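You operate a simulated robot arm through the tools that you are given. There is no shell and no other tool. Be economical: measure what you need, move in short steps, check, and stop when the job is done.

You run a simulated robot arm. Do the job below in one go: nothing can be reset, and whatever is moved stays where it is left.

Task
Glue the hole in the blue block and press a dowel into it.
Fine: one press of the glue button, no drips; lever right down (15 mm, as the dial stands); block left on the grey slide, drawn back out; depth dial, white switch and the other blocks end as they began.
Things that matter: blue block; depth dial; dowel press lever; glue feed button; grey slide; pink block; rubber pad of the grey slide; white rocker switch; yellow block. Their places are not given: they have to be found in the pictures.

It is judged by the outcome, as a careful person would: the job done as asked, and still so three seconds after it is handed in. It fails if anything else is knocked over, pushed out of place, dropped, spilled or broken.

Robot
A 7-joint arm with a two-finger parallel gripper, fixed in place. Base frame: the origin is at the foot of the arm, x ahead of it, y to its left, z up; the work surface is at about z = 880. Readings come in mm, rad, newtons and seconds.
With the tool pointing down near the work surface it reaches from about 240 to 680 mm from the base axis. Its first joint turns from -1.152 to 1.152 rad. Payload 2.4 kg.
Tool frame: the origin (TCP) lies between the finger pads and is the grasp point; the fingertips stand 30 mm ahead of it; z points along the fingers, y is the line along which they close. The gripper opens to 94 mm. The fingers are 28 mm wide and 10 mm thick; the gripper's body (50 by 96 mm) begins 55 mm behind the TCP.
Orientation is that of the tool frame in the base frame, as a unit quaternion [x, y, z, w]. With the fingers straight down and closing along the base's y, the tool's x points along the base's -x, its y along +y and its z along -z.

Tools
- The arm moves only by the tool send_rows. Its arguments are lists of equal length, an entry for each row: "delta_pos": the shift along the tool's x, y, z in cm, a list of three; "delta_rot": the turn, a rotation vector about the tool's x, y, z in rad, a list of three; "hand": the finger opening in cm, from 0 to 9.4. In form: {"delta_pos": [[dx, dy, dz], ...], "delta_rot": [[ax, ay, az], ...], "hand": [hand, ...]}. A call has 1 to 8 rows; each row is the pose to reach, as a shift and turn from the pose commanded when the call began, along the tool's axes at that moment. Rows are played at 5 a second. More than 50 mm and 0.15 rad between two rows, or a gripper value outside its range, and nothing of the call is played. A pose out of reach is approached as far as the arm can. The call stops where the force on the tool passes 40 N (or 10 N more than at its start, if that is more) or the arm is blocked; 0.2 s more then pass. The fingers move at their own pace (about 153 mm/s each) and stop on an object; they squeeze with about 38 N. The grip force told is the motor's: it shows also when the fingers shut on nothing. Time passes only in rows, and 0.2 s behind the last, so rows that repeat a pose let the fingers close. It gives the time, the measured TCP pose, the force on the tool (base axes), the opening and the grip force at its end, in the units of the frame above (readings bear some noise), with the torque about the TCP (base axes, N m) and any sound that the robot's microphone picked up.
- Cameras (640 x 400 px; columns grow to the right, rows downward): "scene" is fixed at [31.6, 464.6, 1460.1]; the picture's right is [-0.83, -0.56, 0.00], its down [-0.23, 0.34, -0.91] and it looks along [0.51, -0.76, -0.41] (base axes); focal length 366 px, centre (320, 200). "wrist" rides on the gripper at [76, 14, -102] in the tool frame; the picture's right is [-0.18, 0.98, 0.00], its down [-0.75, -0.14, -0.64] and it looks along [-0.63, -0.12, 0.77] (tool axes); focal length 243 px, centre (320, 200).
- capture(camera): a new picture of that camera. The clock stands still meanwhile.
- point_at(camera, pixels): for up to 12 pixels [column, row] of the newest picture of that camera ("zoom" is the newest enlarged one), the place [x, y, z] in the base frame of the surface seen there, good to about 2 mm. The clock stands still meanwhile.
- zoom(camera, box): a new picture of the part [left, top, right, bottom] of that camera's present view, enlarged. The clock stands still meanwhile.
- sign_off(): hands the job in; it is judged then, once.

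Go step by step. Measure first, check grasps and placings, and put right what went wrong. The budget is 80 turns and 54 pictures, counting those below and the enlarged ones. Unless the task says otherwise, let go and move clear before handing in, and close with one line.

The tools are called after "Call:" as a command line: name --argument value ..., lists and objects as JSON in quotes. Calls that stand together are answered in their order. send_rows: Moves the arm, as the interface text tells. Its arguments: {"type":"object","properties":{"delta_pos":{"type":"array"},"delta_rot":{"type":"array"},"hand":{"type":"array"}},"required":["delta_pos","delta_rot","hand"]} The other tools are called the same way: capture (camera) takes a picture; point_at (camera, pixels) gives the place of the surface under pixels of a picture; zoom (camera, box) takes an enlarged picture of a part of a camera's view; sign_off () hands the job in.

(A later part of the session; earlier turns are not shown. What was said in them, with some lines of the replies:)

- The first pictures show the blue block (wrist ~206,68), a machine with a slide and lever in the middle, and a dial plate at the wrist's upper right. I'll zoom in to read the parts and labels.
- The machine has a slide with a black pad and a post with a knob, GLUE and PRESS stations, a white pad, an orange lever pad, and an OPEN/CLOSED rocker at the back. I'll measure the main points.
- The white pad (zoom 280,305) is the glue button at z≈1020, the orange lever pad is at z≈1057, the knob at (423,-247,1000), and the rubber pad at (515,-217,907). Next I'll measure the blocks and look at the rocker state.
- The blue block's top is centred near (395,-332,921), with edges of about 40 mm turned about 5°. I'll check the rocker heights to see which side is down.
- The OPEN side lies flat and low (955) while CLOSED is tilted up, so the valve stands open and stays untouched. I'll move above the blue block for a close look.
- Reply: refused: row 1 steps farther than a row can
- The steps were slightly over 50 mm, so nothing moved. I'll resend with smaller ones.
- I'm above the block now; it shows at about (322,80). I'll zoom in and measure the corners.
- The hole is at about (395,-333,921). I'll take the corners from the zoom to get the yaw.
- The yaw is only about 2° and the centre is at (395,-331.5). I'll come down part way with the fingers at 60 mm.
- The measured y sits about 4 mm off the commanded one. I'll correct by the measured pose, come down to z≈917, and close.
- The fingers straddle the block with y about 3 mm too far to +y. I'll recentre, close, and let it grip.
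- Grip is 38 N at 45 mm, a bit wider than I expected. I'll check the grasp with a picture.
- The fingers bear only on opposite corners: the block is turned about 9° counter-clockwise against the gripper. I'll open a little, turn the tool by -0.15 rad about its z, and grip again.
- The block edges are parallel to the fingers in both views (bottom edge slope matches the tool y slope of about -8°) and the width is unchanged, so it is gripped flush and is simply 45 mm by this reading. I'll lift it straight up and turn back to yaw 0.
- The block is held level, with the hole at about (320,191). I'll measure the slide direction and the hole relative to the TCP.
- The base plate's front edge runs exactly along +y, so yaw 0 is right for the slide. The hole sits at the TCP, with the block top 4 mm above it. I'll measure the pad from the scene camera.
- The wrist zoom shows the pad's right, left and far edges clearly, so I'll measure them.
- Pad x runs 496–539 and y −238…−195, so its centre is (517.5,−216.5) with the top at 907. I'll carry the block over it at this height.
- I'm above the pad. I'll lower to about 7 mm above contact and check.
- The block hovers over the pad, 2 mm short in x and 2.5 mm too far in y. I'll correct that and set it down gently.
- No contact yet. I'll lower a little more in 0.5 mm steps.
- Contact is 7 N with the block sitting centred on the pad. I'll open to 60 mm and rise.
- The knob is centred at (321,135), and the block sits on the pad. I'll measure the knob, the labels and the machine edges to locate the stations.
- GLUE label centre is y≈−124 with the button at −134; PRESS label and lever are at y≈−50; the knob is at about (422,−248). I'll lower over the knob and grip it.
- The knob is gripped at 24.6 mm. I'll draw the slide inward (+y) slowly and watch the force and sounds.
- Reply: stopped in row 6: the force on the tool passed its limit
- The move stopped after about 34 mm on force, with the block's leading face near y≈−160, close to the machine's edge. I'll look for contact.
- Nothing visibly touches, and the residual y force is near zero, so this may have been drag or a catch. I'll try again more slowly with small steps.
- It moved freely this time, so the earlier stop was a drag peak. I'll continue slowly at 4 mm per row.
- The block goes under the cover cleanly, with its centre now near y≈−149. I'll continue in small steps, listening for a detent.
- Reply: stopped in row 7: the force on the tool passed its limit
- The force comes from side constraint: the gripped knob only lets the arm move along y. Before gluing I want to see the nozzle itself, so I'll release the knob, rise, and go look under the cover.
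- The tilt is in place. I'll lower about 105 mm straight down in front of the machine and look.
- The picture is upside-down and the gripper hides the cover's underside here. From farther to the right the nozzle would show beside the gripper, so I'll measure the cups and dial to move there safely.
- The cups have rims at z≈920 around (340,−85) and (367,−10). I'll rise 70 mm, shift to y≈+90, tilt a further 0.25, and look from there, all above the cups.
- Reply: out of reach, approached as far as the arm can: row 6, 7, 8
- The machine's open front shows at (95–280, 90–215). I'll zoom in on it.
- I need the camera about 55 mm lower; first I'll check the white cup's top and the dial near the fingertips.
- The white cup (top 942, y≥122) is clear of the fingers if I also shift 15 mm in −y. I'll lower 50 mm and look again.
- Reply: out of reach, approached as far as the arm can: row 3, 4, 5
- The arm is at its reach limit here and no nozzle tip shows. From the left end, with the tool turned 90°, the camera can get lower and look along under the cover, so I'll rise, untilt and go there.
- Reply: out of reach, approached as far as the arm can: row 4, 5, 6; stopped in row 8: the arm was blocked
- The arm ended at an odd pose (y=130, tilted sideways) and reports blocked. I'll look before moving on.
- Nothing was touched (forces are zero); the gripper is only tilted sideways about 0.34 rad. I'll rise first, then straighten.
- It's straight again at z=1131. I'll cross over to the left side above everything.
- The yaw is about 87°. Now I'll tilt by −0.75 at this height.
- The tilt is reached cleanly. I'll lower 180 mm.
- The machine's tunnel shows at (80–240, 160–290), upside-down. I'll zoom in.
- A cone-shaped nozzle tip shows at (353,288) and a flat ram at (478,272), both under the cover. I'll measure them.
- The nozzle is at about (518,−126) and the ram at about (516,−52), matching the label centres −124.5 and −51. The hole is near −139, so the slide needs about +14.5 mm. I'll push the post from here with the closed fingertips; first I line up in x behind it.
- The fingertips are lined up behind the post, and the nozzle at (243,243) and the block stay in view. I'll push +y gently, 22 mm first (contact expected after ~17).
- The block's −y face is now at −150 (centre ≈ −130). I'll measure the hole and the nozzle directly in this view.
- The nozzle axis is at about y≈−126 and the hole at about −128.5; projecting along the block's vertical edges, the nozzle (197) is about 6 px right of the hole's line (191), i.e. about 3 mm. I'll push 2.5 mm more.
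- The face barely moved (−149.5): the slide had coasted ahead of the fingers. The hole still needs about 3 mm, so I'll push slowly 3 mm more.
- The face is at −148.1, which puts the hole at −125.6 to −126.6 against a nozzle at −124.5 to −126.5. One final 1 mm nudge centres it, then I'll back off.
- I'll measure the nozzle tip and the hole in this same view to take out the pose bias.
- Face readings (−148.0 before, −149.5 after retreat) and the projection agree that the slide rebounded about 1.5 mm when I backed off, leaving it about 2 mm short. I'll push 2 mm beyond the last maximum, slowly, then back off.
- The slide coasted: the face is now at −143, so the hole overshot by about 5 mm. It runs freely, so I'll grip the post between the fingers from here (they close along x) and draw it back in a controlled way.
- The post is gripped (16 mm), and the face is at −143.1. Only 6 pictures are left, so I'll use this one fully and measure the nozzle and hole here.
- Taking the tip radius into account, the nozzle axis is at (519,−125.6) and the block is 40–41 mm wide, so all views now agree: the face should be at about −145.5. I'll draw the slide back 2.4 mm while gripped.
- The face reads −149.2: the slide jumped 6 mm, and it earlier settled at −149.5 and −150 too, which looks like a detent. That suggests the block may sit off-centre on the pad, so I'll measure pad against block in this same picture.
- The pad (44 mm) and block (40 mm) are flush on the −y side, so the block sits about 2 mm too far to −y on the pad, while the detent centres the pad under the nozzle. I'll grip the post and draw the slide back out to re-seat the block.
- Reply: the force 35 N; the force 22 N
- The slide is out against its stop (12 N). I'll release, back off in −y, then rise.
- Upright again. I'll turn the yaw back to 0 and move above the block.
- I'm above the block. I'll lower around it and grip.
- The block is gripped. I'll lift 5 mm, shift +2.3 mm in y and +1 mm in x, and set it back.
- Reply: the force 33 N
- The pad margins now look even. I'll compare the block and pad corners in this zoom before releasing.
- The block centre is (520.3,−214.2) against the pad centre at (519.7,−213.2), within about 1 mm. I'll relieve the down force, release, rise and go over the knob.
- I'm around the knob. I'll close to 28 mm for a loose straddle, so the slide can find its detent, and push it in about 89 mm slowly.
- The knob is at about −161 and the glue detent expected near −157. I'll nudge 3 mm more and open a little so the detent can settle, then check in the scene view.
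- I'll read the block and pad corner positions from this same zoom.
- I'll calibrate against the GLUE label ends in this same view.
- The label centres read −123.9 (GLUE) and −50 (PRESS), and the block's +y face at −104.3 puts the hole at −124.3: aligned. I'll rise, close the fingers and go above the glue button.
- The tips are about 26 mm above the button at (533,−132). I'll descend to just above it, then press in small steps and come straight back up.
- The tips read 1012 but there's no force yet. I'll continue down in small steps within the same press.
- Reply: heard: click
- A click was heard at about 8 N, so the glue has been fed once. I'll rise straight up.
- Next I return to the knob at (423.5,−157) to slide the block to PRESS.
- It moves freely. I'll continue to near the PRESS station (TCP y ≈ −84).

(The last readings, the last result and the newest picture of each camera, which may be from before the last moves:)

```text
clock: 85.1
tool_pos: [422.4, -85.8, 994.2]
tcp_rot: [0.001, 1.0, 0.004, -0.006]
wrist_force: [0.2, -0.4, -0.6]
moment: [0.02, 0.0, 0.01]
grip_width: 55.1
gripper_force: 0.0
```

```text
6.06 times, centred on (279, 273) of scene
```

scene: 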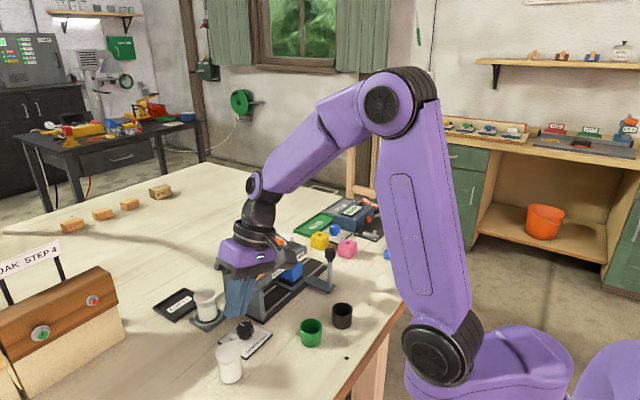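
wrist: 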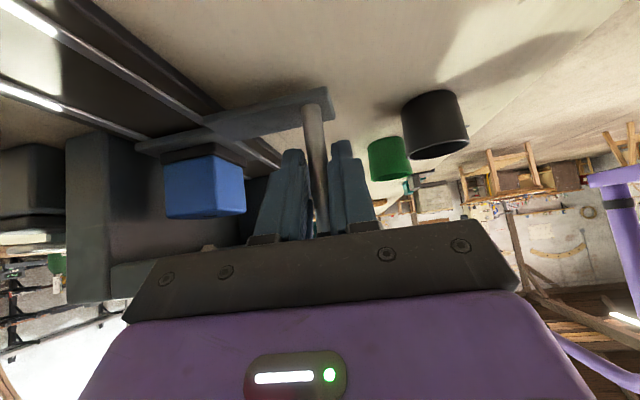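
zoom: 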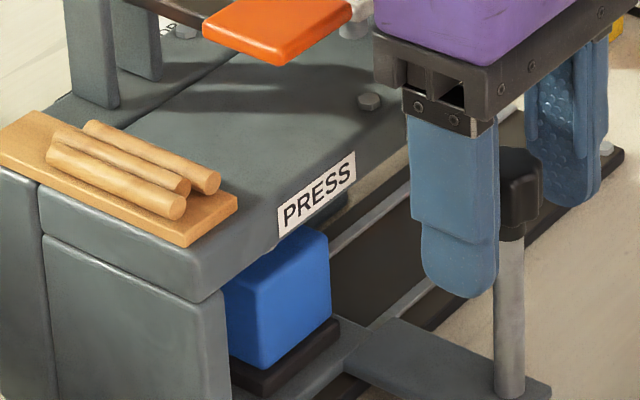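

The block is under PRESS. I'll measure its faces and the orange lever pad in this zoom.

Call:
point_at --camera "zoom" --pixels '[[240, 330], [250, 320], [245, 345], [300, 310], [328, 270], [329, 300], [280, 360], [260, 380], [245, 375], [280, 20], [275, 50], [340, 15]]'

```text
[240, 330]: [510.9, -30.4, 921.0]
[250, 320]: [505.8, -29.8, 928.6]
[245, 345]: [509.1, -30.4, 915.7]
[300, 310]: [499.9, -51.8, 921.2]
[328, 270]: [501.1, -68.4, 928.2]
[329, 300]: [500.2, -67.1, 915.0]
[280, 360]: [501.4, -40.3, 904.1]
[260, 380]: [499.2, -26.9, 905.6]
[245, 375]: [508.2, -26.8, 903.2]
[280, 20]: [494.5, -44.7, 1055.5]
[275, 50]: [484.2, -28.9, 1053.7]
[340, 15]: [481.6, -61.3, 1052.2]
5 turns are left
```

The block centre is at −50.2, right under PRESS, and the lever pad's centre is at about (494,−48,1055). Turns are short, so I'll rise, move over the lever and press it down in one chain of force-limited calls.

Call:
send_rows --delta_pos '[[0, 0, -4], [0, 0, -8], [0, 0, -11], [-3.5, 1.8, -11], [-7.15, 3.7, -11], [-7.15, 3.7, -11]]' --delta_rot '[[0, 0, 0], [0, 0, 0], [0, 0, 0], [0, 0, 0], [0, 0, 0], [0, 0, 0]]' --hand '[5.5, 5.5, 3, 0, 0, 0]'

Call:
send_rows --delta_pos '[[0, 0, 0.8], [0, 0, 1.5], [0, 0, 2.1], [0, 0, 2.7], [0, 0, 3.3], [0, 0, 3.9], [0, 0, 4.5], [0, 0, 5]]' --delta_rot '[[0, 0, 0], [0, 0, 0], [0, 0, 0], [0, 0, 0], [0, 0, 0], [0, 0, 0], [0, 0, 0], [0, 0, 0]]' --hand '[0, 0, 0, 0, 0, 0, 0, 0]'

Call:
send_rows --delta_pos '[[0, 0, 0.3], [0, 0, 0.7], [0, 0, 1.1], [0, 0, 1.5], [0, 0, 1.9], [0, 0, 2.3]]' --delta_rot '[[0, 0, 0], [0, 0, 0], [0, 0, 0], [0, 0, 0], [0, 0, 0], [0, 0, 0]]' --hand '[0, 0, 0, 0, 0, 0]'

Call:
send_rows --delta_pos '[[0, 0, 0.3], [0, 0, 0.6], [0, 0, 0.9], [0, 0, 1.2], [0, 0, 1.2]]' --delta_rot '[[0, 0, 0], [0, 0, 0], [0, 0, 0], [0, 0, 0], [0, 0, 0]]' --hand '[0, 0, 0, 0, 0]'

```text
clock: 86.5
tool_pos: [493.6, -51.4, 1105.8]
tcp_rot: [0.002, 1.0, 0.003, -0.005]
wrist_force: [-0.4, 0.1, -0.2]
moment: [0.0, -0.02, 0.08]
grip_width: 0.0
gripper_force: 33.1
```

```text
clock: 88.3
tool_pos: [496.9, -49.7, 1060.6]
tcp_rot: [0.001, 1.0, 0.002, -0.003]
wrist_force: [-8.7, 0.9, 12.5]
moment: [0.05, 0.09, -0.06]
grip_width: 0.0
gripper_force: 33.0
stopped in row 8: the force on the tool passed its limit (the readings are from after the stop); the commanded pose is now the measured one
```

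```text
clock: 88.8
tool_pos: [496.9, -49.8, 1059.0]
tcp_rot: [0.001, 1.0, 0.001, -0.002]
wrist_force: [-10.4, 1.3, 13.3]
moment: [0.02, 0.11, 0.0]
grip_width: 0.2
gripper_force: 33.1
stopped in row 2: the force on the tool passed its limit (the readings are from after the stop); the commanded pose is now the measured one
```

```text
clock: 89.2
tool_pos: [497.0, -49.6, 1060.4]
tcp_rot: [0.001, 1.0, 0.002, -0.002]
wrist_force: [-10.1, 0.5, 12.7]
moment: [0.04, 0.12, -0.02]
grip_width: 0.2
gripper_force: 33.0
stopped in row 2: the force on the tool passed its limit (the readings are from after the stop); the commanded pose is now the measured one
4 turns are left
```

The lever pad moved down about 26 mm and then stopped at the same height three times. I'll press once more with tiny, held steps to confirm it is the end stop, and look.

Call:
send_rows --delta_pos '[[0, 0, 0.1], [0, 0, 0.2], [0, 0, 0.3], [0, 0, 0.3]]' --delta_rot '[[0, 0, 0], [0, 0, 0], [0, 0, 0], [0, 0, 0]]' --hand '[0, 0, 0, 0]'

Call:
send_rows --delta_pos '[[0, 0, 0.1], [0, 0, 0.15], [0, 0, 0.2], [0, 0, 0.2]]' --delta_rot '[[0, 0, 0], [0, 0, 0], [0, 0, 0], [0, 0, 0]]' --hand '[0, 0, 0, 0]'

Call:
send_rows --delta_pos '[[0, 0, 0.1], [0, 0, 0.2], [0, 0, 0.3], [0, 0, 0.3]]' --delta_rot '[[0, 0, 0], [0, 0, 0], [0, 0, 0], [0, 0, 0]]' --hand '[0, 0, 0, 0]'

Call:
zoom --camera "scene" --box '[225, 215, 335, 300]'

```text
clock: 89.8
tool_pos: [496.7, -50.0, 1059.8]
tcp_rot: [0.001, 1.0, 0.001, -0.001]
wrist_force: [-9.3, 0.9, 12.4]
moment: [0.05, 0.13, -0.03]
grip_width: 0.0
gripper_force: 33.3
stopped in row 2: the force on the tool passed its limit (the readings are from after the stop); the commanded pose is now the measured one
```

```text
clock: 90.5
tool_pos: [497.1, -49.2, 1060.9]
tcp_rot: [0.001, 1.0, 0.0, -0.001]
wrist_force: [-8.6, 1.0, 12.3]
moment: [0.03, 0.08, -0.02]
grip_width: 0.0
gripper_force: 32.8
stopped in row 3: the force on the tool passed its limit (the readings are from after the stop); the commanded pose is now the measured one
```

```text
clock: 91.2
tool_pos: [496.3, -49.4, 1060.7]
tcp_rot: [0.001, 1.0, 0.001, -0.001]
wrist_force: [-9.2, 0.8, 12.6]
moment: [0.03, 0.1, 0.0]
grip_width: 0.0
gripper_force: 32.9
stopped in row 3: the force on the tool passed its limit (the readings are from after the stop); the commanded pose is now the measured one
```

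```text
4.71 times, centred on (280, 258) of scene
3 turns are left
```

zoom: 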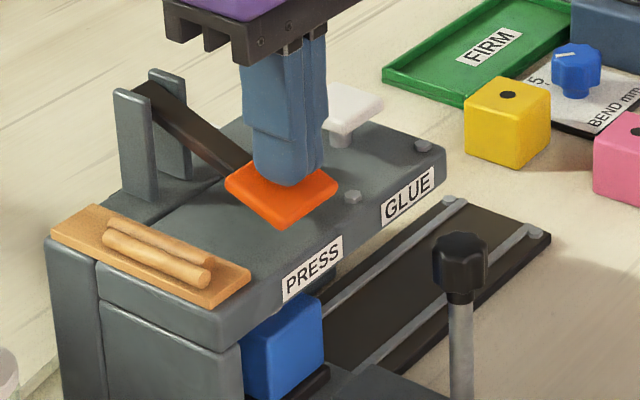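

Two dowels remain on the rack and the lever stands at its hard stop, so the dowel is in. Next I rise, straddle the knob, draw the slide fully out, release and move clear, then look.

Call:
send_rows --delta_pos '[[0, 0, -1], [0, 0, -3], [0, 0, -5], [3.6, -1.7, -5], [7.3, -3.4, -5], [7.3, -3.4, -1], [7.3, -3.4, 3], [7.3, -3.4, 6.6]]' --delta_rot '[[0, 0, 0], [0, 0, 0], [0, 0, 0], [0, 0, 0], [0, 0, 0], [0, 0, 0], [0, 0, 0], [0, 0, 0]]' --hand '[0, 0, 2, 6, 6, 6, 6, 6]'

Call:
send_rows --delta_pos '[[0, 0, 0], [0, 0, 0], [0, -0.6, 0], [0, -1.3, 0], [0, -2.0, 0], [0, -2.7, 0], [0, -3.4, 0], [0, -4.1, 0]]' --delta_rot '[[0, 0, 0], [0, 0, 0], [0, 0, 0], [0, 0, 0], [0, 0, 0], [0, 0, 0], [0, 0, 0], [0, 0, 0]]' --hand '[4, 2.8, 2.8, 2.8, 2.8, 2.8, 2.8, 2.8]'

Call:
send_rows --delta_pos '[[0, -0.8, 0], [0, -1.6, 0], [0, -2.4, 0], [0, -3.2, 0], [0, -4.0, 0], [0, -4.8, 0], [0, -5.6, 0], [0, -6.4, 0]]' --delta_rot '[[0, 0, 0], [0, 0, 0], [0, 0, 0], [0, 0, 0], [0, 0, 0], [0, 0, 0], [0, 0, 0], [0, 0, 0]]' --hand '[2.8, 2.8, 2.8, 2.8, 2.8, 2.8, 2.8, 2.8]'

Call:
send_rows --delta_pos '[[0, -0.9, 0], [0, -1.8, 0], [0, -2.7, 0], [0, -3.6, 0], [0, -4.5, 0], [0, -5.2, 0], [0, -5.8, 0], [0, -6.2, 0]]' --delta_rot '[[0, 0, 0], [0, 0, 0], [0, 0, 0], [0, 0, 0], [0, 0, 0], [0, 0, 0], [0, 0, 0], [0, 0, 0]]' --hand '[2.8, 2.8, 2.8, 2.8, 2.8, 2.8, 2.8, 2.8]'

Call:
send_rows --delta_pos '[[0, 0, 0], [0, 0, 0], [0, 0, -3], [0, 0, -7], [0, 0, -11], [0, 0, -14], [2, 0, -14]]' --delta_rot '[[0, 0, 0], [0, 0, 0], [0, 0, 0], [0, 0, 0], [0, 0, 0], [0, 0, 0], [0, 0, 0]]' --hand '[6, 6, 6, 6, 6, 6, 6]'

Call:
zoom --camera "scene" --box '[220, 190, 400, 310]'

```text
clock: 93.0
tool_pos: [426.9, -80.8, 996.1]
tcp_rot: [0.001, 1.0, 0.001, -0.001]
wrist_force: [0.5, -0.4, -0.8]
moment: [0.0, 0.01, 0.02]
grip_width: 59.8
gripper_force: 0.1
```

```text
clock: 94.8
tool_pos: [423.5, -124.2, 992.8]
tcp_rot: [0.002, 1.0, 0.002, -0.001]
wrist_force: [0.3, 0.1, 0.3]
moment: [0.01, 0.0, -0.04]
grip_width: 28.2
gripper_force: 0.1
```

```text
clock: 96.6
tool_pos: [424.6, -189.2, 994.1]
tcp_rot: [0.001, 1.0, 0.001, -0.001]
wrist_force: [1.3, 0.4, 0.9]
moment: [0.05, 0.01, 0.0]
grip_width: 28.0
gripper_force: 0.0
```

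```text
clock: 98.4
tool_pos: [423.5, -249.9, 994.0]
tcp_rot: [0.002, 1.0, 0.002, -0.001]
wrist_force: [0.4, -0.2, 0.7]
moment: [-0.02, 0.03, 0.01]
grip_width: 28.1
gripper_force: 0.1
```

```text
clock: 100.0
tool_pos: [405.3, -249.9, 1132.5]
tcp_rot: [0.001, 1.0, 0.0, 0.0]
wrist_force: [-0.5, 0.7, -0.3]
moment: [0.01, 0.03, 0.02]
grip_width: 60.3
gripper_force: 0.1
```

```text
3.33 times, centred on (310, 250) of scene
2 turns are left
```

zoom: 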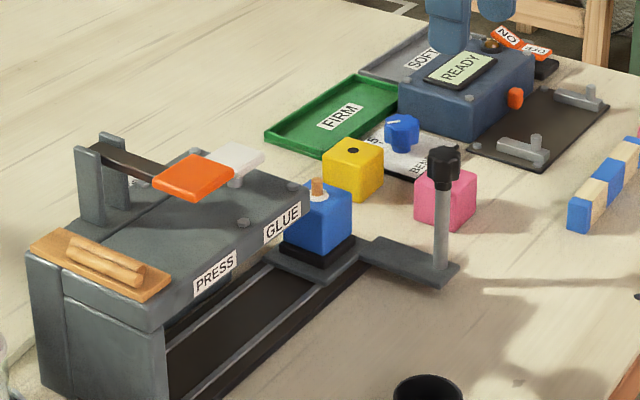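

The dowel stands in the blue block with a ring of glue around it. The slide is back out (knob and pad at their starting pixels), the lever is up, and the other blocks in view have not moved. I'm handing in.

Call:
sign_off

```text
The job is handed in.
```

The blue block's hole is glued with one press of the button, and the dowel is pressed in with the lever down to its stop. The block is on the grey slide, drawn back out; I didn't touch the dial, the white switch or the other blocks. I saw no drips, only a ring of glue around the dowel.
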